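You operate a simulated robot arm through the tools that you are given. There is no shell and no other tool. Be economical: measure what you need, move in short steps, check, and stop when the job is done.

Carry out the task below with a simulated robot arm. There is one attempt and no reset: what you move stays moved.

TASK
Dome the large cake on the press tray, add the 25 pcs label and seal it in the press.
Fine: the label is in the label drawer, shut it again; push the tray in, pull the press lever down and raise it again. Leave the rest here as it is. Where these are worked on the way, their far stop is far enough and under half their travel is too little: label drawer.

The check looks at the end state, three seconds after you hand in, the way a careful person would. Anything else that was tipped, shoved, dropped, spilled or broken makes it a failure. Lids that push on must go on centred and level and be pressed home; caps that screw on are set level and turned clockwise until they are tight.

THE ROBOT
A 7-joint arm with a vacuum gripper on a trunk, on a base that drives. Base frame: it is fixed to the floor where the robot stands at the start and does not move with it; the origin is under the middle of the robot, x ahead of it, y to its left, z up; the surface under the hand at the start is at about z = 0.974. Units: m, degrees, N and s.
With the tool pointing down near the work surface it reaches from about 0.1 to 0.6 m from the robot's upright axis, wherever it stands. Its first joint turns from -69.0 to 172.0 degrees. Places, roughly: box clamp [0.4, -0.4, 1]; label drawer [0.6, -0.1, 1]; press tray [0.5, 0.7, 1]; sleeve [0.75, -1, 1]; small cake (7x7x5 cm) [0.8, 9.7, 0.9]. Payload 1.06 kg.
Tool frame: the origin (TCP) lies in the middle of the cups' lips, and z points out of the cups. The gripper has 1 cup of 0.024 m across, covering 0.024 by 0.024 m (tool x, y); the bellows give 0.008 m. With the vacuum on, a cup seals on a smooth face that it is pressed against (1 to 4 N); it does not hold porous or soft things. The pull reaches 23 N.
Orientation is told as [roll, pitch, yaw] about the base's x, y, z axes, in that order, counted from this pose: with the cups facing straight down, the tool's x points along the base's -x, its y along +y and its z along -z.

THE INTERFACE
- The arm moves only by the tool jog_arm. Its argument "moves" is a list of rows, each an object (a shift or turn left out is 0, a gripper value left out holds the last) with "delta_pos": the shift along the tool's x, y, z in units of 250 mm (1.0 is 250 mm), a list of three; "angular": the turn, a rotation vector about the tool's x, y, z in units of 60 degrees (1.0 is 60 degrees), a list of three. In form: [{"delta_pos": [dx, dy, dz], "angular": [rx, ry, rz]}, ...]. A call has 1 to 10 rows; each row is the pose to reach, as a shift and turn from the pose commanded when the call began, along the tool's axes at that moment. "vac" is the vacuum: 1 switches it on, 0 off, set as the call begins (left out, the last holds). A call with a number of a shift or a turn outside -1 to 1 is refused whole. A row lasts 0.2 s, in which the tool goes at most 0.05 m and 8.6 degrees; a call with a longer step from one row to the next is refused whole, and so is a gripper value outside its range. Where a pose cannot be reached the arm comes as near as it can. A force on the tool above 60 N (or 10 N above the force at the start of the call, whichever is more), or a blocked arm, ends the call early, and 0.2 s more pass. The pull builds up within a second once a cup has sealed. Time passes only in rows, and 0.2 s behind the last, so rows that repeat a pose give it time. It gives the time, the measured TCP pose, the force on the tool (base axes) and the pull of the vacuum at its end, in the units of the frame above (readings bear some noise), with the torque about the TCP (base axes, N m) and any sound that the robot's microphone picked up.
- Cameras (640 x 400 px; columns grow to the right, rows downward): "scene" is now at [0.1499, -0.0077, 1.2682]; the picture's right is [-0.09, -1.00, 0.00], its down [-0.56, 0.05, -0.83] and it looks along [0.82, -0.07, -0.56] (base axes); focal length 214 px, centre (320, 200). "wrist" rides on the gripper at [0.078, 0.019, -0.096] in the tool frame; the picture's right is [-0.24, 0.97, 0.00], its down [-0.71, -0.17, -0.69] and it looks along [-0.67, -0.16, 0.73] (tool axes); focal length 243 px, centre (320, 200). There is no depth. A picture from a camera that has moved, and an enlarged one, comes with that camera's place and axes in the base frame and with its lens.
- grab_frame(camera): a new picture of that camera. No time passes.
- lift_body(by): slides the trunk up (or, below 0, down) by that many m; the arm and the scene camera ride with it, the base frame stays. It gives what a move gives, with no picture.
- roll_base(legs): drives the robot by 1 to 6 legs, each [ahead, left, turn to the left] in m, m and degrees, along the robot's own axes; the way and the turn of a leg run together, so that a leg with both is an arc; at most 1.5 m and 180 degrees a leg. The arm and the cameras ride along, it lands a little off, and it stops where it bumps. It gives what a move gives.
- pan_tilt(pan, tilt): turns the head with the scene camera to pan (to the left, within 80 degrees either way) and tilt (down, from -29 to 69), counted from straight ahead of the robot. It gives what a move gives.
- close_up(camera, box): a new picture of the part [left, top, right, bottom] of that camera's present view, enlarged. No time passes.
- hand_in(): hands the job in; it is judged then, once.

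Work in short steps. Places have to be worked out from the pictures, the camera data and where the tool is seen: move nearer, look again, correct. Check each grasp and each placing, and mend what went wrong. You have 120 turns and 90 pictures in all, those below and enlarged ones among them. Switch the vacuum off and draw the arm clear of the work before you hand the job in, unless the task says otherwise; then end with one line.

The tools are called after "Call:" as a command line: name --argument value ..., lists and objects as JSON in quotes. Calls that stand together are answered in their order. jog_arm: Moves the arm, as the interface text tells. Its arguments: {"type":"object","properties":{"moves":{"type":"array","items":{"type":"object","properties":{"delta_pos":{"type":"array","items":{"type":"number"}},"angular":{"type":"array","items":{"type":"number"}}}}},"vac":{"type":"number"}},"required":["moves"]} The other tools are called the same way: lift_body (by) slides the trunk up or down; roll_base (legs) drives the base; pan_tilt (pan, tilt) turns the head that bears the scene camera; grab_frame (camera) takes a picture; close_up (camera, box) takes an enlarged picture of a part of a camera's view; hand_in () hands the job in.

At the start:

```text
time_s: 0.0
position: [0.3001, 0.1544, 1.0]
ee_rot: [0.0, 0.0, 0.0]
ft_force: [0.0, -0.9, -0.1]
wrist_torque: [-0.01, 0.0, -0.01]
pull: 0.1
trunk travel left (down, up): [-0.425, 0.067]
robot x, y, heading: [0.0014, 0.0025, -0.0]
head pan, tilt: [-4.9, 34.4]
```

scene: 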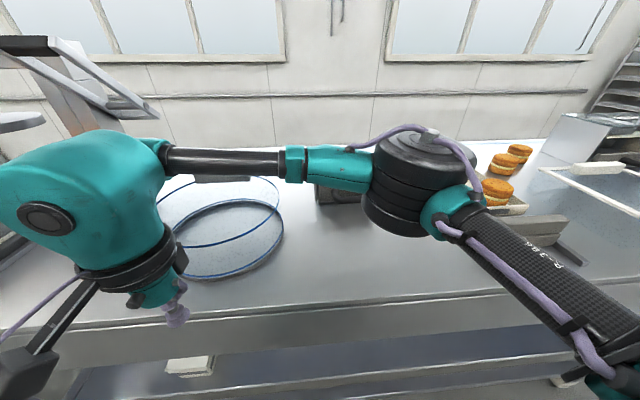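
wrist: 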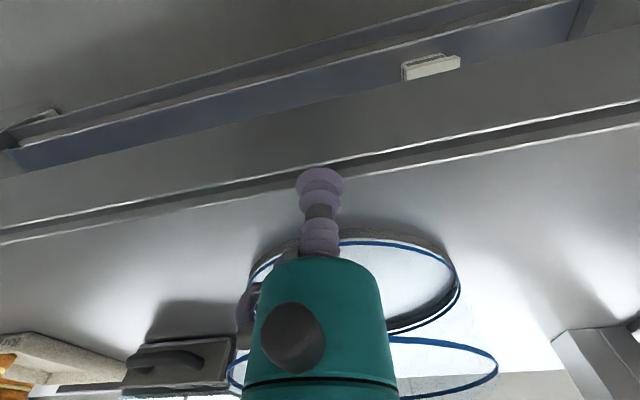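

I see two blue-rimmed clear domes and the drawer hidden behind the arm. I look left at the press and right at the rest.

Call:
pan_tilt --pan 50 --tilt 30

Call:
grab_frame --camera "scene"

Call:
pan_tilt --pan -45 --tilt 30

Call:
grab_frame --camera "scene"

```text
time_s: 1.2
position: [0.3008, 0.1543, 0.9999]
ee_rot: [0.1, 0.0, 0.0]
ft_force: [0.6, 0.5, -0.1]
wrist_torque: [0.0, -0.03, 0.01]
pull: 0.0
trunk travel left (down, up): [-0.425, 0.067]
robot x, y, heading: [0.0002, -0.0029, -0.1]
head pan, tilt: [50.0, 30.0]
```

```text
87 pictures are left
camera scene: at [0.12, 0.0691, 1.2751], right [0.77, -0.64, 0.0], down [-0.32, -0.38, -0.87], along [0.56, 0.66, -0.5], focal length 214 px, centre (320, 200)
```

scene: 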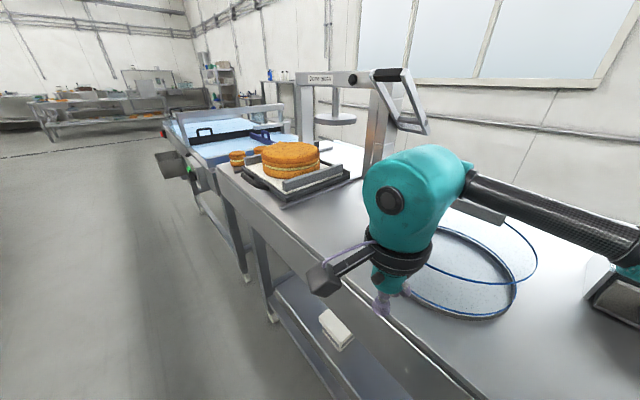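

```text
time_s: 3.0
position: [0.3009, 0.1542, 1.0004]
ee_rot: [0.1, -0.1, 0.0]
ft_force: [1.0, 1.1, 0.3]
wrist_torque: [-0.03, 0.05, 0.01]
pull: 0.2
trunk travel left (down, up): [-0.425, 0.067]
robot x, y, heading: [-0.0023, 0.0016, -0.0]
head pan, tilt: [-45.0, 30.0]
```

```text
86 pictures are left
camera scene: at [0.1258, -0.064, 1.2751], right [-0.71, -0.71, 0.0], down [-0.35, 0.35, -0.87], along [0.61, -0.61, -0.5], focal length 214 px, centre (320, 200)
```

scene: 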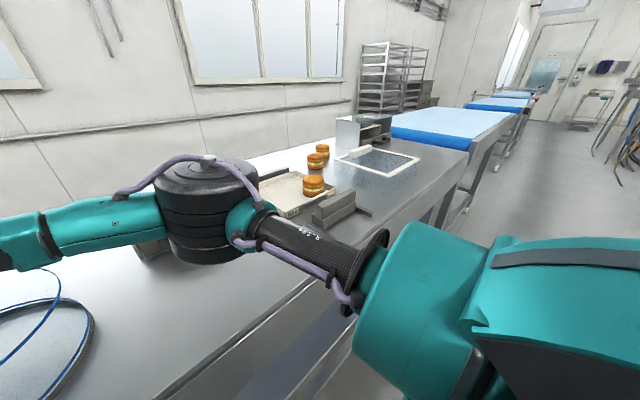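

The press with the large cake on its tray is on the left. I enlarge the press and the dome.

Call:
pan_tilt --pan 40 --tilt 30

Call:
close_up --camera "scene" --box '[160, 40, 400, 220]'

Call:
close_up --camera "scene" --box '[320, 180, 640, 380]'

```text
time_s: 4.5
position: [0.2999, 0.1537, 1.0003]
ee_rot: [0.0, 0.0, 0.0]
ft_force: [-0.3, 0.6, -1.1]
wrist_torque: [-0.01, -0.02, -0.06]
pull: 0.1
trunk travel left (down, up): [-0.425, 0.067]
robot x, y, heading: [0.002, -0.0024, 0.1]
head pan, tilt: [40.0, 30.0]
```

```text
2.22 times, centred on (280, 130) of scene
camera zoom: at [0.1311, 0.058, 1.2751], right [0.64, -0.77, 0.0], down [-0.38, -0.32, -0.87], along [0.66, 0.56, -0.5], focal length 477 px, centre (409, 356)
```

zoom: 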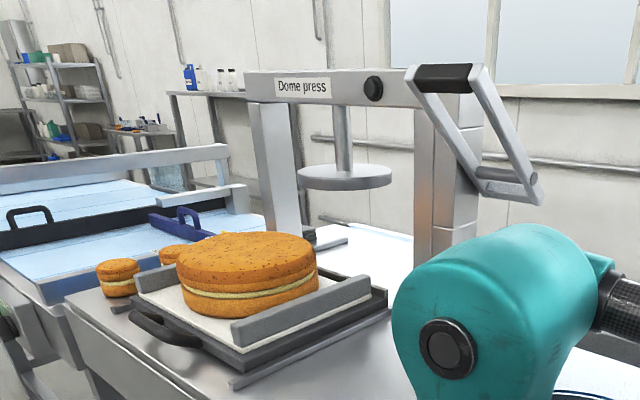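

```text
2.00 times, centred on (480, 280) of scene
camera zoom: at [0.1311, 0.058, 1.2751], right [0.64, -0.77, 0.0], down [-0.38, -0.32, -0.87], along [0.66, 0.56, -0.5], focal length 429 px, centre (0, 40)
```

zoom: 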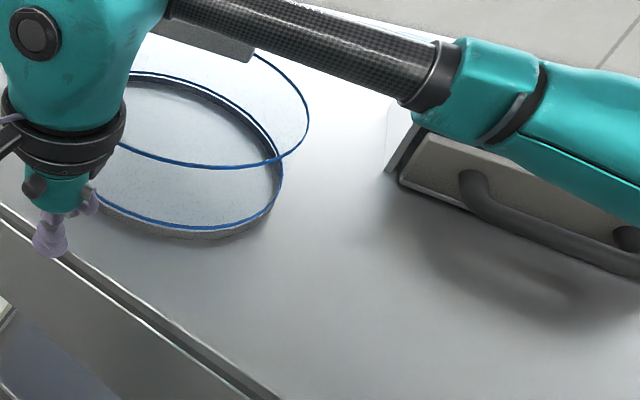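

I raise the hand for clear driving, then view the domes and drawer.

Call:
jog_arm --moves '[{"delta_pos": [0, 0, -0.2]}, {"delta_pos": [0, 0, -0.4]}, {"delta_pos": [0, 0, -0.6]}, {"delta_pos": [0, 0, -0.8]}, {"delta_pos": [0, 0, -1.0]}]'

Call:
pan_tilt --pan 15 --tilt 45

Call:
grab_frame --camera "scene"

Call:
grab_frame --camera "wrist"

```text
time_s: 5.7
position: [0.2996, 0.1534, 1.2506]
ee_rot: [0.0, 0.0, -0.2]
ft_force: [0.3, 0.1, 0.3]
wrist_torque: [0.01, -0.03, 0.02]
pull: 0.1
trunk travel left (down, up): [-0.425, 0.067]
robot x, y, heading: [0.0031, 0.0013, 0.1]
head pan, tilt: [40.0, 30.0]
```

```text
time_s: 6.6
position: [0.2995, 0.1539, 1.2491]
ee_rot: [0.0, 0.0, 0.1]
ft_force: [-0.2, 0.2, -0.4]
wrist_torque: [-0.03, 0.01, 0.01]
pull: 0.1
trunk travel left (down, up): [-0.425, 0.067]
robot x, y, heading: [0.0003, -0.0022, -0.2]
head pan, tilt: [15.0, 45.0]
```

```text
83 pictures are left
camera scene: at [0.1404, 0.021, 1.2525], right [0.26, -0.97, 0.0], down [-0.68, -0.18, -0.71], along [0.68, 0.18, -0.71], focal length 214 px, centre (320, 200)
```

scene: 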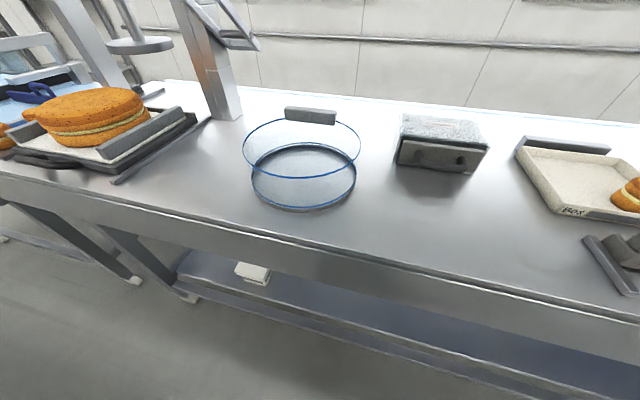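

```text
82 pictures are left
camera wrist: at [0.2216, 0.1721, 1.3447], right [0.24, 0.97, 0.0], down [0.71, -0.17, 0.69], along [0.67, -0.16, -0.73], focal length 243 px, centre (320, 200)
```

wrist: 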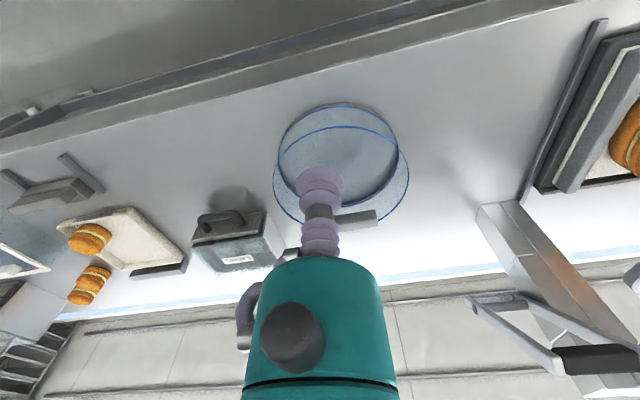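

Now a clear view: dome near (0.457, 0.14), drawer unit right of it. I zoom on dome, drawer.

Call:
close_up --camera "scene" --box '[220, 90, 400, 220]'

Call:
close_up --camera "scene" --box '[380, 90, 640, 270]'

Call:
close_up --camera "wrist" --box '[160, 90, 420, 290]'

```text
3.08 times, centred on (310, 155) of scene
camera zoom: at [0.1404, 0.021, 1.2525], right [0.26, -0.97, 0.0], down [-0.68, -0.18, -0.71], along [0.68, 0.18, -0.71], focal length 660 px, centre (351, 338)
```

zoom: 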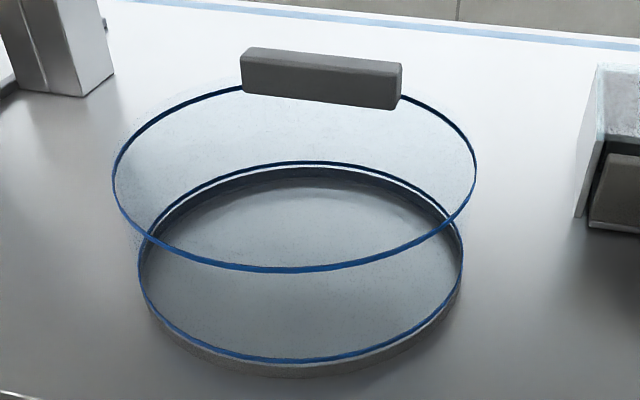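

```text
2.22 times, centred on (510, 180) of scene
camera zoom: at [0.1404, 0.021, 1.2525], right [0.26, -0.97, 0.0], down [-0.68, -0.18, -0.71], along [0.68, 0.18, -0.71], focal length 477 px, centre (-102, 244)
```

zoom: 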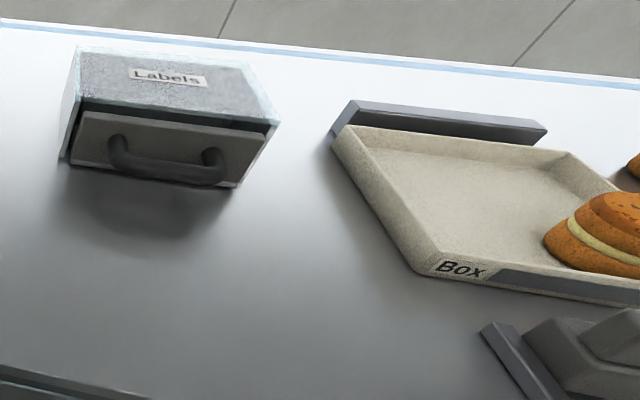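

```text
2.00 times, centred on (290, 190) of wrist
camera zoom: at [0.2216, 0.1721, 1.3447], right [0.24, 0.97, 0.0], down [0.71, -0.17, 0.69], along [0.67, -0.16, -0.73], focal length 485 px, centre (380, 220)
```

zoom: 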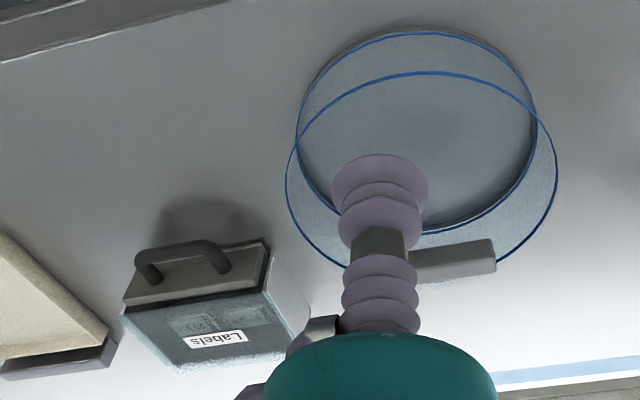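

A grey bar seems to lie on or behind the dome's back rim. I lower the trunk for a flatter look.

Call:
lift_body --by -0.15

Call:
pan_tilt --pan 10 --tilt 15

Call:
grab_frame --camera "scene"

Call:
close_up --camera "wrist" --box '[220, 80, 480, 280]'

```text
time_s: 8.4
position: [0.2999, 0.1538, 1.1005]
ee_rot: [0.1, -0.1, 0.0]
ft_force: [-0.3, 0.1, -1.1]
wrist_torque: [-0.01, 0.0, 0.02]
pull: 0.0
trunk travel left (down, up): [-0.275, 0.217]
robot x, y, heading: [-0.0012, 0.001, 0.1]
head pan, tilt: [15.0, 45.0]
```

```text
time_s: 9.3
position: [0.3009, 0.1548, 1.0999]
ee_rot: [0.0, 0.0, 0.0]
ft_force: [0.0, 1.1, 0.0]
wrist_torque: [0.0, -0.02, 0.01]
pull: 0.0
trunk travel left (down, up): [-0.275, 0.217]
robot x, y, heading: [0.0012, 0.0003, -0.1]
head pan, tilt: [10.0, 15.0]
```

```text
78 pictures are left
camera scene: at [0.1988, 0.0161, 1.1426], right [0.17, -0.98, 0.0], down [-0.26, -0.05, -0.97], along [0.95, 0.17, -0.26], focal length 214 px, centre (320, 200)
```

scene: 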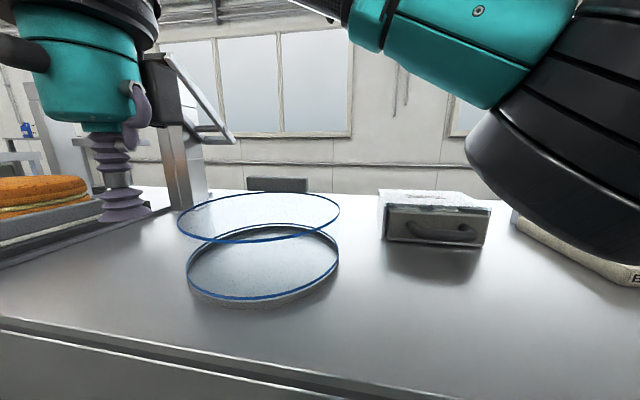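

```text
2.00 times, centred on (350, 180) of wrist
camera zoom: at [0.2219, 0.1726, 1.1959], right [0.24, 0.97, 0.0], down [0.71, -0.17, 0.69], along [0.67, -0.16, -0.73], focal length 485 px, centre (260, 240)
```

zoom: 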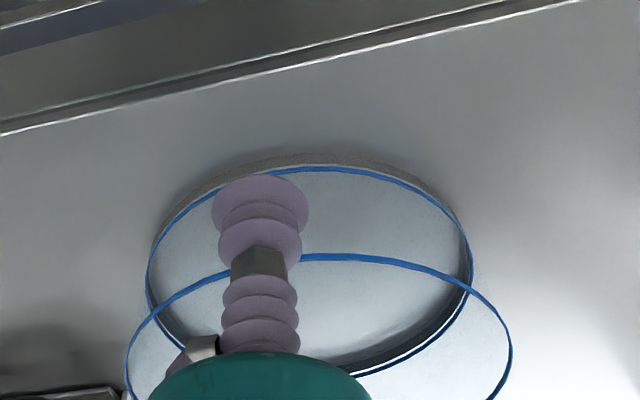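

The bar looks like it may be separate from the dome. I lower further to see it edge-on.

Call:
lift_body --by -0.08

Call:
close_up --camera "scene" --box '[160, 120, 400, 270]'

```text
time_s: 10.5
position: [0.3007, 0.1537, 1.0199]
ee_rot: [0.1, 0.0, 0.0]
ft_force: [0.2, 0.1, 0.6]
wrist_torque: [0.01, -0.02, -0.03]
pull: 0.0
trunk travel left (down, up): [-0.195, 0.297]
robot x, y, heading: [-0.0006, -0.0001, 0.3]
head pan, tilt: [10.0, 15.0]
```

```text
2.67 times, centred on (280, 195) of scene
camera zoom: at [0.22, 0.0161, 1.0614], right [0.17, -0.98, 0.0], down [-0.25, -0.04, -0.97], along [0.95, 0.17, -0.26], focal length 572 px, centre (427, 213)
```

zoom: 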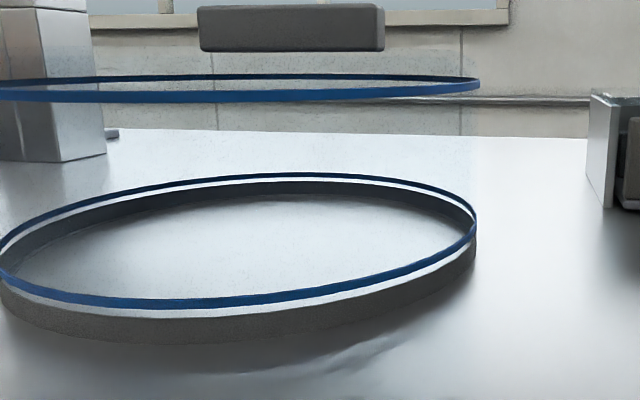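

The grey bar sits above the dome's upper rim—likely its handle, apparently off-centre. I raise the body and look from above.

Call:
lift_body --by 0.29

Call:
pan_tilt --pan 15 --tilt 55

Call:
close_up --camera "scene" --box '[200, 60, 440, 210]'

Call:
close_up --camera "wrist" --box '[240, 80, 480, 280]'

```text
time_s: 13.4
position: [0.3017, 0.1537, 1.3112]
ee_rot: [0.0, 0.1, -0.1]
ft_force: [1.4, -0.5, 0.2]
wrist_torque: [0.0, -0.02, 0.0]
pull: 0.0
trunk travel left (down, up): [-0.485, 0.007]
robot x, y, heading: [0.0008, 0.0011, -0.1]
head pan, tilt: [10.0, 15.0]
```

```text
time_s: 14.5
position: [0.3004, 0.1537, 1.3112]
ee_rot: [0.0, 0.0, 0.0]
ft_force: [0.2, -0.2, 0.1]
wrist_torque: [0.01, 0.03, 0.02]
pull: 0.1
trunk travel left (down, up): [-0.485, 0.007]
robot x, y, heading: [-0.0028, -0.0004, 0.1]
head pan, tilt: [15.0, 55.0]
```

```text
2.67 times, centred on (320, 135) of scene
camera zoom: at [0.0792, 0.0186, 1.3063], right [0.26, -0.97, 0.0], down [-0.79, -0.21, -0.57], along [0.55, 0.15, -0.82], focal length 572 px, centre (320, 373)
```

zoom: 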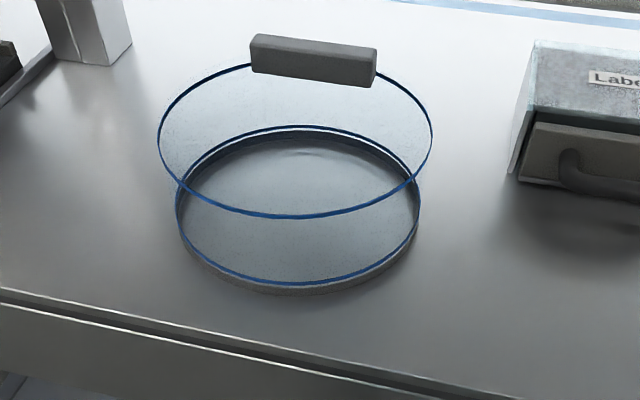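

```text
2.00 times, centred on (360, 180) of wrist
camera zoom: at [0.2218, 0.1726, 1.4059], right [0.24, 0.97, 0.0], down [0.71, -0.17, 0.69], along [0.67, -0.16, -0.73], focal length 485 px, centre (240, 240)
```

zoom: 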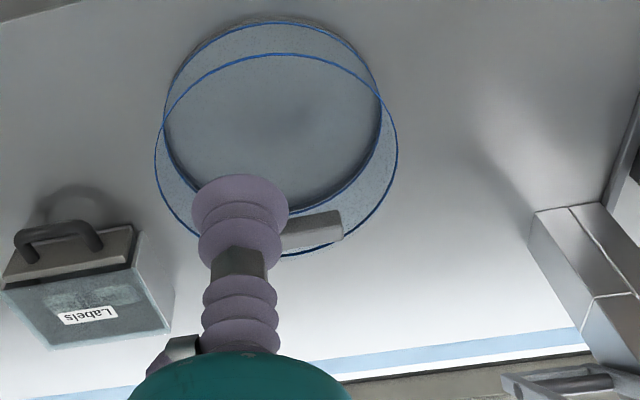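

I estimate dome centre (0.470, 0.141), top rim z≈1.048, bar at x≈0.51, z 1.066–1.09. I go low again and zoom strongly to see how the bar is attached.

Call:
lift_body --by -0.26

Call:
pan_tilt --pan 20 --tilt 10

Call:
close_up --camera "scene" --box '[230, 140, 390, 240]'

```text
time_s: 17.2
position: [0.3002, 0.1533, 1.0497]
ee_rot: [-0.1, -0.1, 0.0]
ft_force: [0.1, -0.1, -0.7]
wrist_torque: [0.0, 0.0, -0.01]
pull: 0.1
trunk travel left (down, up): [-0.225, 0.267]
robot x, y, heading: [-0.0003, -0.001, -0.0]
head pan, tilt: [15.0, 55.0]
```

```text
time_s: 18.3
position: [0.3003, 0.1536, 1.0506]
ee_rot: [0.0, 0.0, 0.0]
ft_force: [-0.3, -0.2, 0.3]
wrist_torque: [-0.04, -0.02, 0.03]
pull: 0.0
trunk travel left (down, up): [-0.225, 0.267]
robot x, y, heading: [0.0, 0.0007, -0.0]
head pan, tilt: [20.0, 10.0]
```

```text
4.00 times, centred on (310, 190) of scene
camera zoom: at [0.2065, 0.0317, 1.1011], right [0.34, -0.94, 0.0], down [-0.16, -0.06, -0.98], along [0.93, 0.34, -0.17], focal length 858 px, centre (360, 240)
```

zoom: 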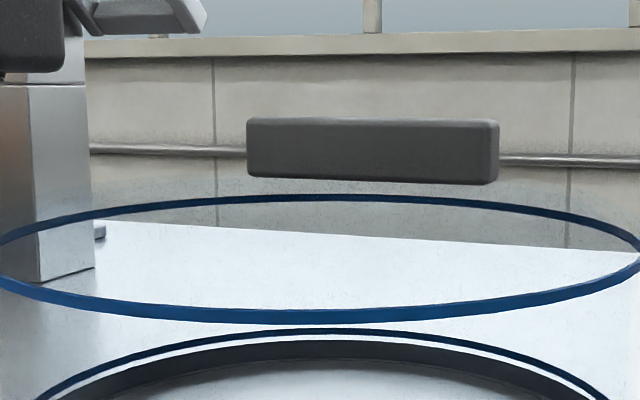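

The bar hovers over the dome on clear supports, a handle behind centre. Next I study the label drawer and the press tray more closely.

Call:
lift_body --by 0.2

Call:
pan_tilt --pan -10 --tilt 40

Call:
close_up --camera "scene" --box '[220, 60, 400, 180]'

Call:
pan_tilt --pan 55 --tilt 30

Call:
close_up --camera "scene" --box '[200, 80, 440, 230]'

```text
time_s: 20.4
position: [0.3001, 0.1529, 1.2508]
ee_rot: [0.1, -0.1, 0.0]
ft_force: [0.1, -0.1, 0.4]
wrist_torque: [-0.03, 0.01, 0.01]
pull: 0.0
trunk travel left (down, up): [-0.425, 0.067]
robot x, y, heading: [-0.001, 0.0041, 0.2]
head pan, tilt: [20.0, 10.0]
```

```text
time_s: 21.4
position: [0.2997, 0.1544, 1.2497]
ee_rot: [-0.1, 0.1, 0.0]
ft_force: [0.8, -0.1, 1.4]
wrist_torque: [0.03, 0.01, -0.02]
pull: 0.0
trunk travel left (down, up): [-0.425, 0.067]
robot x, y, heading: [0.0032, -0.0017, -0.1]
head pan, tilt: [-10.0, 40.0]
```

```text
3.33 times, centred on (310, 120) of scene
camera zoom: at [0.1456, -0.0148, 1.2598], right [-0.17, -0.98, 0.0], down [-0.63, 0.11, -0.77], along [0.76, -0.13, -0.64], focal length 715 px, centre (353, 467)
```

zoom: 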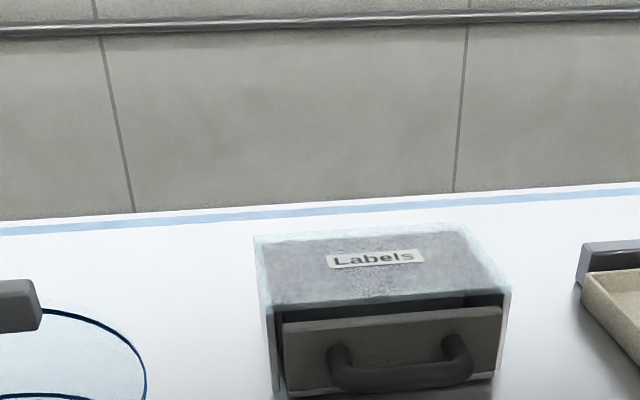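

```text
time_s: 22.8
position: [0.3002, 0.1532, 1.2505]
ee_rot: [0.0, 0.0, 0.0]
ft_force: [-0.2, 0.2, 0.3]
wrist_torque: [-0.03, 0.02, -0.01]
pull: 0.1
trunk travel left (down, up): [-0.425, 0.067]
robot x, y, heading: [0.0022, 0.0024, -0.0]
head pan, tilt: [55.0, 30.0]
```

```text
2.67 times, centred on (320, 155) of scene
camera zoom: at [0.1137, 0.0739, 1.2751], right [0.82, -0.57, 0.0], down [-0.29, -0.41, -0.87], along [0.5, 0.71, -0.5], focal length 572 px, centre (320, 320)
```

zoom: 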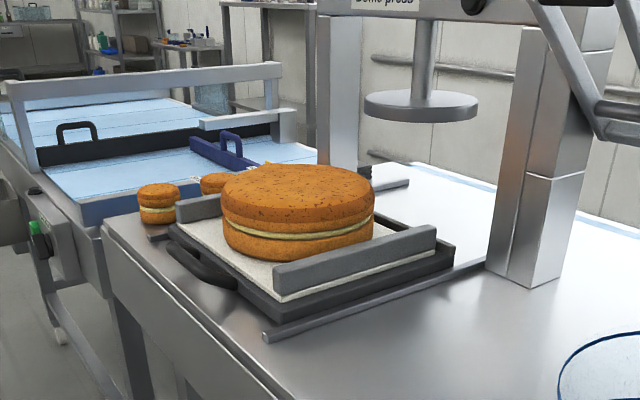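

Dome: centre ~(0.470, 0.141). I hover the cup over its centre (handle bar at x≈0.50+), then check by camera.

Call:
jog_arm --moves '[{"delta_pos": [-0.17, -0.01, 0]}, {"delta_pos": [-0.34, -0.03, 0]}, {"delta_pos": [-0.51, -0.04, 0]}, {"delta_pos": [-0.67, -0.05, 0]}, {"delta_pos": [-0.67, -0.05, 0.18]}, {"delta_pos": [-0.67, -0.05, 0.36]}, {"delta_pos": [-0.67, -0.05, 0.52]}]'

Call:
pan_tilt --pan 15 --tilt 40

Call:
grab_frame --camera "scene"

Call:
grab_frame --camera "wrist"

```text
time_s: 24.4
position: [0.4684, 0.1432, 1.1198]
ee_rot: [0.0, 0.0, 0.0]
ft_force: [-0.3, 0.3, -1.2]
wrist_torque: [0.0, 0.05, 0.0]
pull: 0.1
out of reach, approached as far as the arm can: row 3, 4, 5
trunk travel left (down, up): [-0.425, 0.067]
robot x, y, heading: [0.001, 0.0, -0.1]
head pan, tilt: [55.0, 30.0]
```

```text
time_s: 25.4
position: [0.4685, 0.1424, 1.1217]
ee_rot: [0.1, 0.0, -0.1]
ft_force: [0.7, 0.5, 0.7]
wrist_torque: [0.0, -0.01, 0.0]
pull: 0.1
trunk travel left (down, up): [-0.425, 0.067]
robot x, y, heading: [0.0009, 0.0009, -0.2]
head pan, tilt: [15.0, 40.0]
```

```text
70 pictures are left
camera scene: at [0.1439, 0.022, 1.2598], right [0.26, -0.97, 0.0], down [-0.62, -0.17, -0.77], along [0.74, 0.2, -0.64], focal length 214 px, centre (320, 200)
```

scene: 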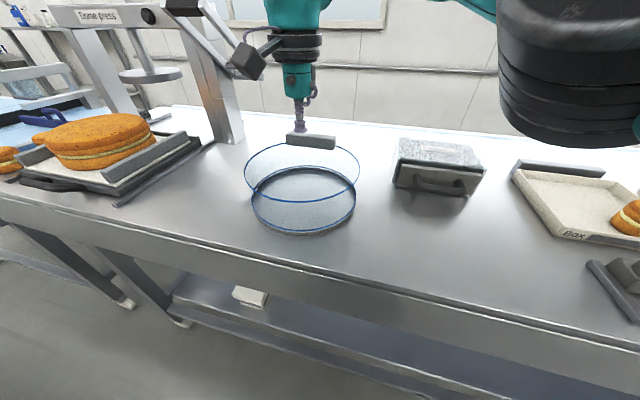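

```text
69 pictures are left
camera wrist: at [0.3903, 0.1616, 1.2169], right [0.24, 0.97, 0.0], down [0.71, -0.17, 0.69], along [0.67, -0.16, -0.73], focal length 243 px, centre (320, 200)
```

wrist: 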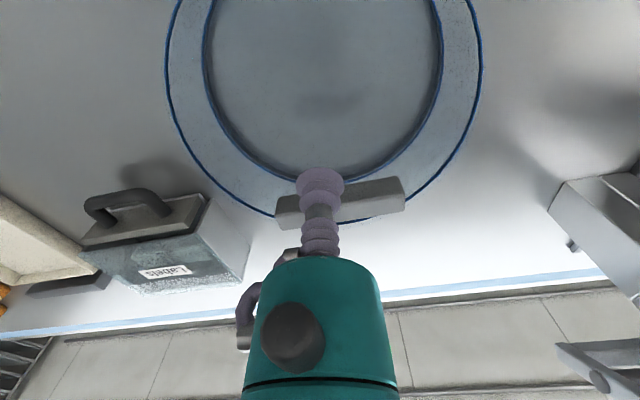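

Handle centre ≈(0.513,0.145), dome ≈(0.472,0.144). The cup is at the dome's centre, clear of the bar; I descend carefully with vacuum on.

Call:
jog_arm --moves '[{"delta_pos": [-0.012, 0.006, 0.08]}, {"delta_pos": [-0.012, 0.006, 0.16]}, {"delta_pos": [-0.012, 0.006, 0.16]}]' --vac 1

Call:
jog_arm --moves '[{"delta_pos": [0, 0, 0.04]}, {"delta_pos": [0, 0, 0.06]}, {"delta_pos": [0, 0, 0.06]}]'

Call:
jog_arm --moves '[{"delta_pos": [0, 0, 0.02]}, {"delta_pos": [0, 0, 0.03]}, {"delta_pos": [0, 0, 0.03]}]'

```text
time_s: 26.2
position: [0.4715, 0.1432, 1.0811]
ee_rot: [0.0, 0.0, 0.1]
ft_force: [-0.4, 0.3, 0.3]
wrist_torque: [0.02, -0.01, -0.01]
pull: 0.1
trunk travel left (down, up): [-0.425, 0.067]
robot x, y, heading: [0.0017, 0.0021, 0.1]
head pan, tilt: [15.0, 40.0]
```

```text
time_s: 27.0
position: [0.4716, 0.1434, 1.0665]
ee_rot: [0.1, -0.1, -0.1]
ft_force: [1.6, 0.9, 7.1]
wrist_torque: [-0.02, 0.01, -0.02]
pull: 23.1
trunk travel left (down, up): [-0.425, 0.067]
robot x, y, heading: [0.0013, 0.0023, 0.0]
head pan, tilt: [15.0, 40.0]
```

```text
time_s: 27.8
position: [0.4703, 0.1439, 1.0582]
ee_rot: [0.1, -0.1, -0.1]
ft_force: [7.0, 2.6, 19.5]
wrist_torque: [-0.05, 0.08, -0.07]
pull: 23.5
trunk travel left (down, up): [-0.425, 0.067]
robot x, y, heading: [0.0013, -0.0006, -0.0]
head pan, tilt: [15.0, 40.0]
```

Sealed (pull 23) with the dome top at z≈1.068. I back off the push and lift a little.

Call:
jog_arm --moves '[{"delta_pos": [0, 0, -0.04]}, {"delta_pos": [0, 0, -0.06]}, {"delta_pos": [0, 0, -0.1]}, {"delta_pos": [0, 0, -0.14]}, {"delta_pos": [0, 0, -0.18]}, {"delta_pos": [0, 0, -0.18]}]'

Call:
grab_frame --camera "scene"

Call:
grab_frame --camera "wrist"

```text
time_s: 29.2
position: [0.4715, 0.1421, 1.1033]
ee_rot: [0.0, 0.0, 0.0]
ft_force: [-0.7, -1.1, -0.7]
wrist_torque: [-0.01, 0.03, 0.0]
pull: 23.2
trunk travel left (down, up): [-0.425, 0.067]
robot x, y, heading: [-0.0001, -0.0007, -0.1]
head pan, tilt: [15.0, 40.0]
```

```text
68 pictures are left
camera scene: at [0.144, 0.0219, 1.2597], right [0.26, -0.97, 0.0], down [-0.62, -0.17, -0.77], along [0.74, 0.2, -0.64], focal length 214 px, centre (320, 200)
```

scene: 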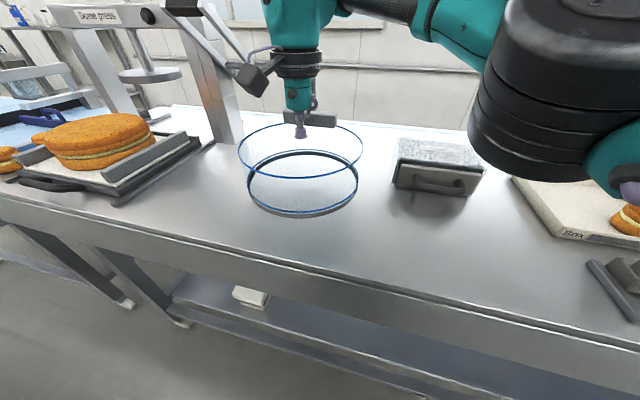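

```text
67 pictures are left
camera wrist: at [0.3925, 0.1618, 1.199], right [0.24, 0.97, 0.0], down [0.71, -0.17, 0.68], along [0.67, -0.16, -0.73], focal length 243 px, centre (320, 200)
```

wrist: 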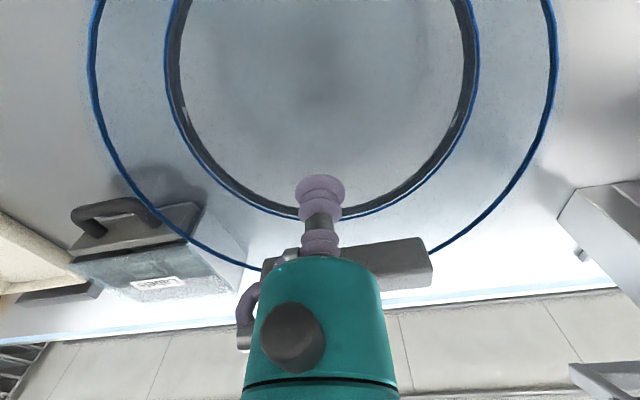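

Dome is lifted level and light. I raise it to carry height, back away from the counter (the press lever sticks out near (0.53,0.36,1.28)), and drive left.

Call:
lift_body --by 0.065

Call:
jog_arm --moves '[{"delta_pos": [0.05, 0, -0.07]}, {"delta_pos": [0.1, 0, -0.14]}, {"delta_pos": [0.12, 0, -0.2]}, {"delta_pos": [0.12, 0, -0.2]}]'

Call:
roll_base --legs '[[-0.35, 0, 0]]'

Call:
grab_frame --camera "scene"

```text
time_s: 30.3
position: [0.4572, 0.1429, 1.2036]
ee_rot: [-0.1, -4.5, 0.0]
ft_force: [0.0, 0.1, -2.2]
wrist_torque: [0.03, 0.0, -0.01]
pull: 22.9
trunk travel left (down, up): [-0.49, 0.002]
robot x, y, heading: [-0.0004, -0.0006, -0.1]
head pan, tilt: [15.0, 40.0]
```

```text
time_s: 31.3
position: [0.4236, 0.1434, 1.2521]
ee_rot: [-0.1, -4.7, 0.1]
ft_force: [0.3, 0.1, -1.3]
wrist_torque: [0.02, 0.01, 0.01]
pull: 22.5
trunk travel left (down, up): [-0.49, 0.002]
robot x, y, heading: [-0.0015, 0.0026, -0.1]
head pan, tilt: [15.0, 40.0]
```

```text
time_s: 33.5
position: [0.0772, 0.1442, 1.2516]
ee_rot: [0.0, -4.7, 0.0]
ft_force: [-0.4, 0.3, -1.7]
wrist_torque: [0.0, 0.03, 0.01]
pull: 22.8
trunk travel left (down, up): [-0.49, 0.002]
robot x, y, heading: [-0.3469, 0.001, 0.1]
head pan, tilt: [15.0, 40.0]
```

```text
66 pictures are left
camera scene: at [-0.261, 0.0219, 1.3314], right [0.26, -0.97, 0.0], down [-0.62, -0.17, -0.77], along [0.74, 0.2, -0.64], focal length 214 px, centre (320, 200)
```

scene: 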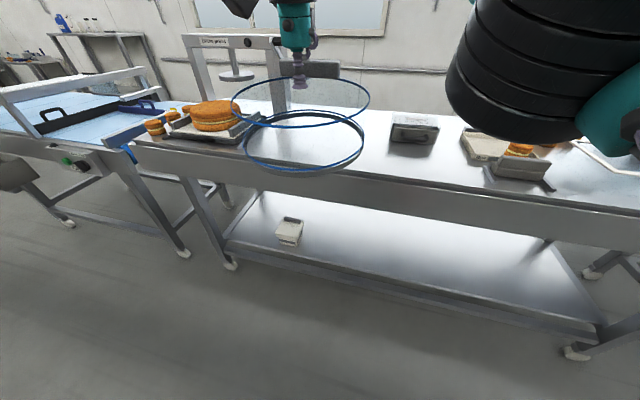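

Clear of the counter, dome still held. I level the tool and drive left 0.75.

Call:
jog_arm --moves '[{"delta_pos": [0, 0, 0], "angular": [0, 0.078, 0]}, {"delta_pos": [0, 0, 0], "angular": [0, 0.078, 0]}]'

Call:
roll_base --legs '[[0, 0.75, 0]]'

Call:
pan_tilt --pan -15 --tilt 35

Call:
grab_frame --camera "scene"

```text
time_s: 34.1
position: [0.0746, 0.1453, 1.2485]
ee_rot: [-0.3, -0.7, 0.8]
ft_force: [-0.1, 0.6, -1.6]
wrist_torque: [0.01, 0.01, 0.02]
pull: 23.4
out of reach, approached as far as the arm can: row 1, 2
trunk travel left (down, up): [-0.49, 0.002]
robot x, y, heading: [-0.3447, 0.0009, 0.1]
head pan, tilt: [15.0, 40.0]
```

```text
time_s: 41.1
position: [0.0774, 0.8927, 1.2486]
ee_rot: [-0.5, -0.6, 0.3]
ft_force: [0.6, 0.5, -0.5]
wrist_torque: [-0.01, 0.04, 0.01]
pull: 22.9
trunk travel left (down, up): [-0.49, 0.002]
robot x, y, heading: [-0.3417, 0.7524, -0.4]
head pan, tilt: [15.0, 40.0]
```

```text
time_s: 42.1
position: [0.0781, 0.8914, 1.2472]
ee_rot: [-0.4, -0.5, 0.3]
ft_force: [1.3, 0.1, -1.4]
wrist_torque: [0.0, -0.01, 0.02]
pull: 22.8
trunk travel left (down, up): [-0.49, 0.002]
robot x, y, heading: [-0.3446, 0.7507, -0.5]
head pan, tilt: [-15.0, 35.0]
```

```text
65 pictures are left
camera scene: at [-0.2548, 0.7276, 1.3389], right [-0.27, -0.96, 0.0], down [-0.55, 0.15, -0.82], along [0.79, -0.22, -0.57], focal length 214 px, centre (320, 200)
```

scene: 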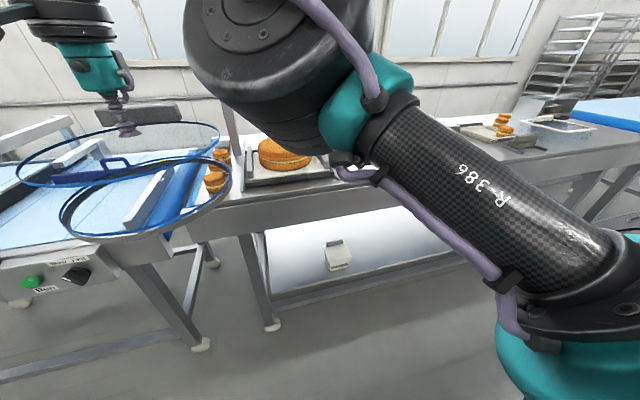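

The elbow blocks the view. I swing the hand to the right so that it is in line with the cake (y≈0.68).

Call:
jog_arm --moves '[{"delta_pos": [0, -0.16, 0]}, {"delta_pos": [0, -0.32, 0]}, {"delta_pos": [0, -0.48, 0]}, {"delta_pos": [0, -0.64, 0]}, {"delta_pos": [0, -0.8, 0]}, {"delta_pos": [0, -0.86, 0]}]'

Call:
pan_tilt --pan 10 --tilt 25

Call:
grab_frame --camera "scene"

Call:
grab_frame --camera "wrist"

```text
time_s: 43.5
position: [0.0812, 0.6766, 1.2506]
ee_rot: [-0.4, -0.6, 0.2]
ft_force: [-0.5, 0.2, -1.6]
wrist_torque: [0.0, -0.02, -0.01]
pull: 22.8
trunk travel left (down, up): [-0.49, 0.002]
robot x, y, heading: [-0.3407, 0.7498, -0.3]
head pan, tilt: [-15.0, 35.0]
```

```text
time_s: 44.4
position: [0.0809, 0.6756, 1.2504]
ee_rot: [-0.3, -0.6, 0.3]
ft_force: [-0.5, 0.4, -0.6]
wrist_torque: [0.01, 0.01, 0.0]
pull: 23.3
trunk travel left (down, up): [-0.49, 0.002]
robot x, y, heading: [-0.3426, 0.7487, -0.1]
head pan, tilt: [10.0, 25.0]
```

```text
64 pictures are left
camera scene: at [-0.2489, 0.7662, 1.3546], right [0.17, -0.99, 0.0], down [-0.42, -0.07, -0.91], along [0.89, 0.15, -0.42], focal length 214 px, centre (320, 200)
```

scene: 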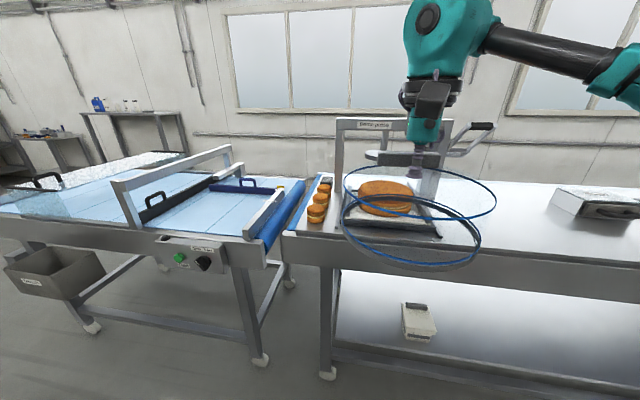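

```text
63 pictures are left
camera wrist: at [0.001, 0.6959, 1.3448], right [0.23, 0.97, 0.0], down [0.7, -0.16, 0.69], along [0.67, -0.16, -0.72], focal length 243 px, centre (320, 200)
```

wrist: 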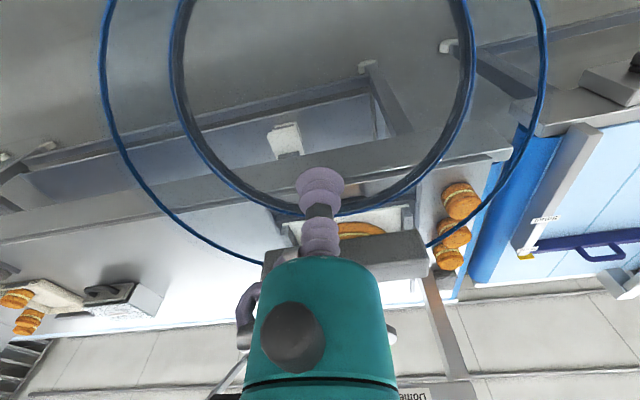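

I zoom on the cake/tray and the press lever.

Call:
close_up --camera "scene" --box '[320, 110, 512, 230]'

```text
3.33 times, centred on (416, 170) of scene
camera zoom: at [-0.2489, 0.7662, 1.3546], right [0.17, -0.99, 0.0], down [-0.42, -0.07, -0.91], along [0.89, 0.15, -0.42], focal length 715 px, centre (0, 300)
```

zoom: 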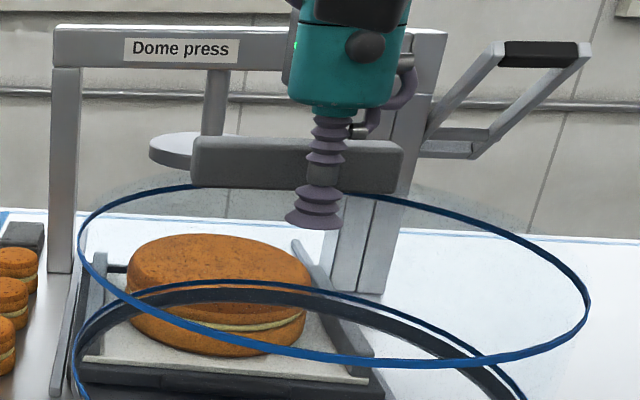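

Cake estimated near (0.515, 0.65), radius ≈0.10; dome bottom at ≈1.157 clears it. Lever grip ≈(0.55,0.37,1.28) stays clear of the arm. I drive forward.

Call:
roll_base --legs '[[0.34, 0, 0]]'

Call:
pan_tilt --pan 0 --tilt 40

Call:
grab_frame --camera "scene"

Call:
grab_frame --camera "wrist"

```text
time_s: 46.6
position: [0.4156, 0.6756, 1.2492]
ee_rot: [-0.4, -0.5, 0.3]
ft_force: [0.2, -0.3, -1.7]
wrist_torque: [-0.01, 0.03, 0.01]
pull: 23.2
trunk travel left (down, up): [-0.49, 0.002]
robot x, y, heading: [-0.0076, 0.7464, -0.4]
head pan, tilt: [10.0, 25.0]
```

```text
time_s: 47.3
position: [0.4136, 0.6752, 1.2505]
ee_rot: [-0.4, -0.6, 0.3]
ft_force: [0.0, 0.5, -0.9]
wrist_torque: [0.01, 0.02, 0.01]
pull: 22.9
trunk travel left (down, up): [-0.49, 0.002]
robot x, y, heading: [-0.0088, 0.7483, -0.5]
head pan, tilt: [0.0, 40.0]
```

```text
61 pictures are left
camera scene: at [0.0792, 0.748, 1.3314], right [-0.01, -1.0, 0.0], down [-0.64, 0.0, -0.77], along [0.77, -0.01, -0.64], focal length 214 px, centre (320, 200)
```

scene: 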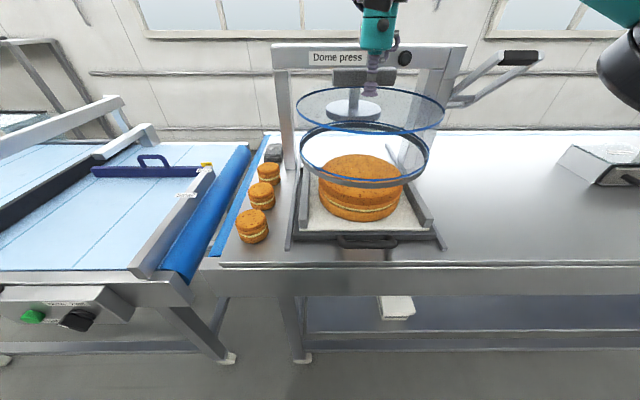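

```text
60 pictures are left
camera wrist: at [0.3348, 0.6935, 1.3448], right [0.23, 0.97, 0.0], down [0.7, -0.16, 0.69], along [0.67, -0.16, -0.72], focal length 243 px, centre (320, 200)
```

wrist: 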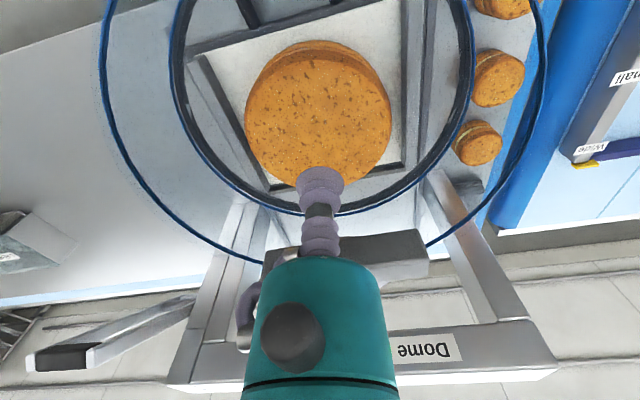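

Both cameras see the cake. I zoom to pin its centre precisely relative to the dome.

Call:
close_up --camera "scene" --box '[270, 70, 470, 260]'

Call:
close_up --camera "wrist" --box '[150, 0, 490, 220]'

```text
2.11 times, centred on (370, 165) of scene
camera zoom: at [0.0792, 0.748, 1.3314], right [-0.01, -1.0, 0.0], down [-0.64, 0.0, -0.77], along [0.77, -0.01, -0.64], focal length 452 px, centre (215, 274)
```

zoom: 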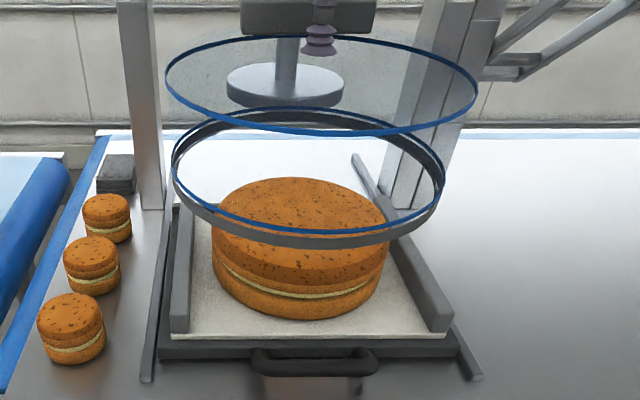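

```text
1.82 times, centred on (320, 110) of wrist
camera zoom: at [0.3348, 0.6935, 1.3448], right [0.23, 0.97, 0.0], down [0.7, -0.16, 0.69], along [0.67, -0.16, -0.72], focal length 441 px, centre (320, 364)
```

zoom: 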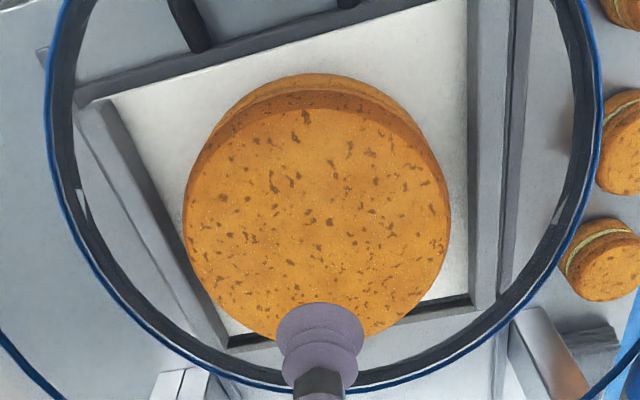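

By ray fits: cake centre ≈(0.48,0.655) R≈0.09, dome R≈0.11, dome centre ≈6 mm ahead of the cup. I move over it and lower to z=1.19 for another look.

Call:
jog_arm --moves '[{"delta_pos": [-0.128, -0.04, 0.04]}, {"delta_pos": [-0.256, -0.08, 0.12], "angular": [-0.006, 0.01, -0.005]}, {"delta_pos": [-0.256, -0.08, 0.24], "angular": [-0.006, 0.01, -0.005]}, {"delta_pos": [-0.256, -0.08, 0.24], "angular": [-0.006, 0.01, -0.005]}]'

Call:
close_up --camera "scene" --box '[270, 70, 470, 260]'

Call:
close_up --camera "wrist" --box '[150, 0, 490, 220]'

```text
time_s: 48.3
position: [0.4793, 0.6537, 1.1902]
ee_rot: [-0.2, 0.0, 0.5]
ft_force: [-0.5, 0.1, 0.2]
wrist_torque: [0.02, 0.02, 0.0]
pull: 22.6
trunk travel left (down, up): [-0.49, 0.002]
robot x, y, heading: [-0.0107, 0.7457, -0.5]
head pan, tilt: [0.0, 40.0]
```

```text
2.11 times, centred on (370, 165) of scene
camera zoom: at [0.0791, 0.7481, 1.3314], right [-0.01, -1.0, 0.0], down [-0.64, 0.0, -0.77], along [0.77, -0.01, -0.64], focal length 452 px, centre (215, 274)
```

zoom: 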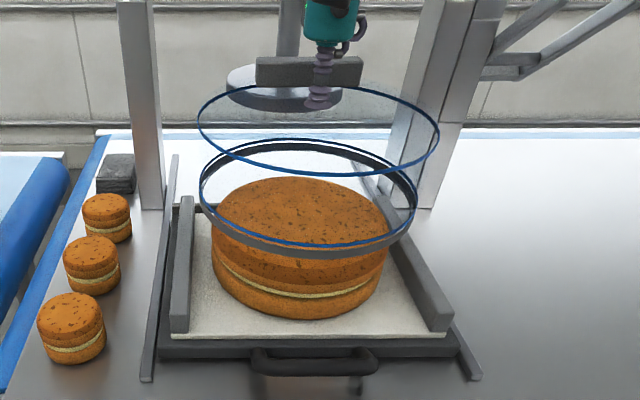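

```text
1.82 times, centred on (320, 110) of wrist
camera zoom: at [0.4008, 0.6723, 1.2861], right [0.22, 0.97, 0.0], down [0.71, -0.16, 0.69], along [0.67, -0.15, -0.73], focal length 441 px, centre (320, 364)
```

zoom: 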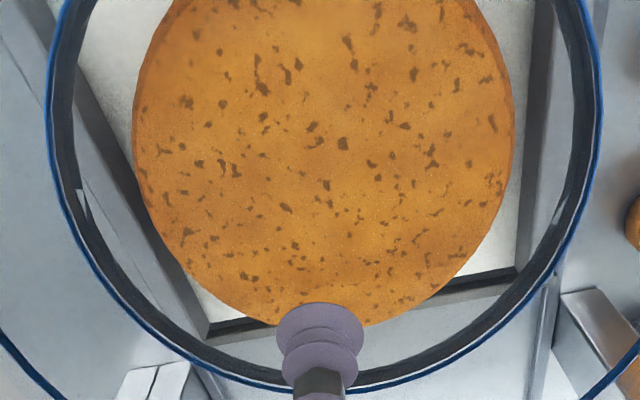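

Cake fit gives centre (0.485,0.655); dome centre now ≈(0.485,0.652), and fence midline ≈0.653. I shift 1.5 mm left and lower to just above the fences.

Call:
jog_arm --moves '[{"delta_pos": [0, 0.006, 0.08]}, {"delta_pos": [0, 0.006, 0.16]}, {"delta_pos": [0, 0.006, 0.24]}, {"delta_pos": [0, 0.006, 0.24]}]'

Call:
close_up --camera "scene" --box '[270, 90, 470, 260]'

Call:
close_up --camera "wrist" --box '[150, 0, 490, 220]'

```text
time_s: 49.3
position: [0.4787, 0.6548, 1.1319]
ee_rot: [-0.1, 0.0, 0.6]
ft_force: [0.3, 0.1, -1.0]
wrist_torque: [0.01, 0.01, -0.01]
pull: 22.4
trunk travel left (down, up): [-0.49, 0.002]
robot x, y, heading: [-0.0091, 0.749, -0.4]
head pan, tilt: [0.0, 40.0]
```

```text
2.35 times, centred on (370, 175) of scene
camera zoom: at [0.0791, 0.748, 1.3314], right [-0.01, -1.0, 0.0], down [-0.64, 0.0, -0.77], along [0.77, -0.01, -0.64], focal length 505 px, centre (202, 259)
```

zoom: 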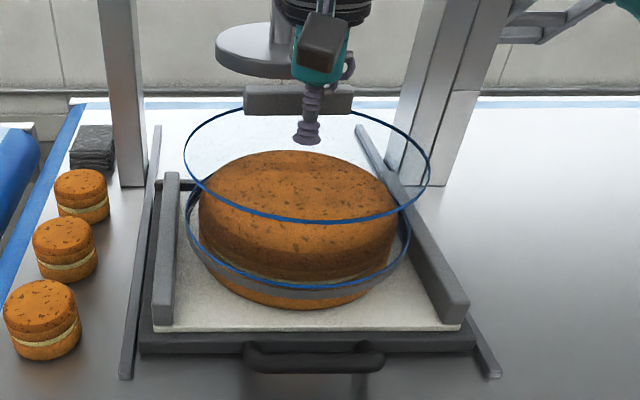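

```text
1.82 times, centred on (320, 110) of wrist
camera zoom: at [0.4003, 0.673, 1.2272], right [0.22, 0.97, 0.0], down [0.71, -0.16, 0.69], along [0.67, -0.15, -0.73], focal length 441 px, centre (320, 364)
```

zoom: 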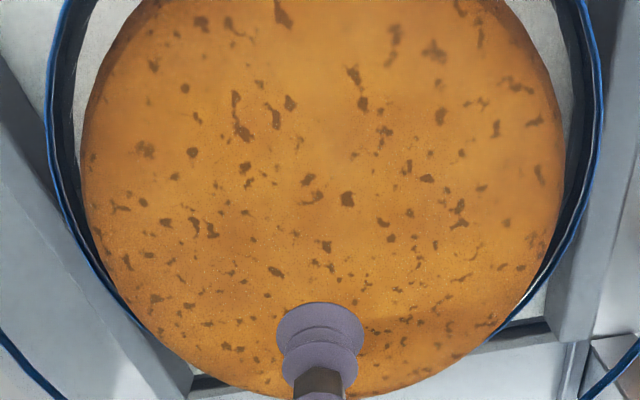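

The ring is close to the fences on both sides; I zoom in harder to see the side gaps.

Call:
close_up --camera "scene" --box '[330, 140, 470, 230]'

Call:
close_up --camera "wrist" --box '[150, 60, 490, 220]'

```text
4.44 times, centred on (400, 185) of scene
camera zoom: at [0.0791, 0.748, 1.3314], right [-0.01, -1.0, 0.0], down [-0.64, 0.0, -0.77], along [0.77, -0.01, -0.64], focal length 953 px, centre (-36, 267)
```

zoom: 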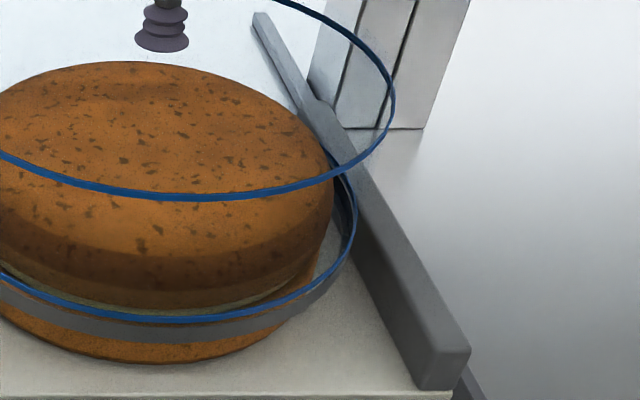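

```text
1.88 times, centred on (320, 140) of wrist
camera zoom: at [0.4003, 0.673, 1.2272], right [0.22, 0.97, 0.0], down [0.71, -0.16, 0.69], along [0.67, -0.15, -0.73], focal length 457 px, centre (320, 313)
```

zoom: 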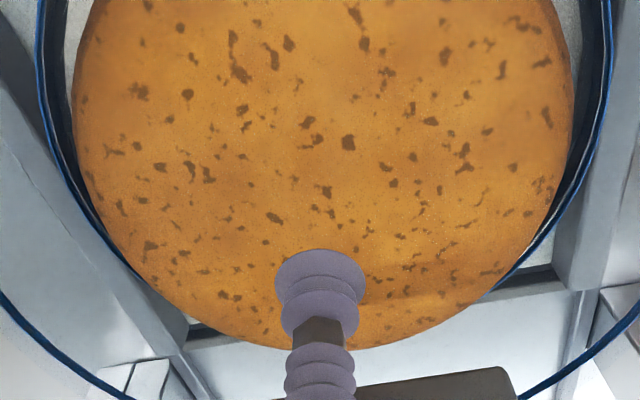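

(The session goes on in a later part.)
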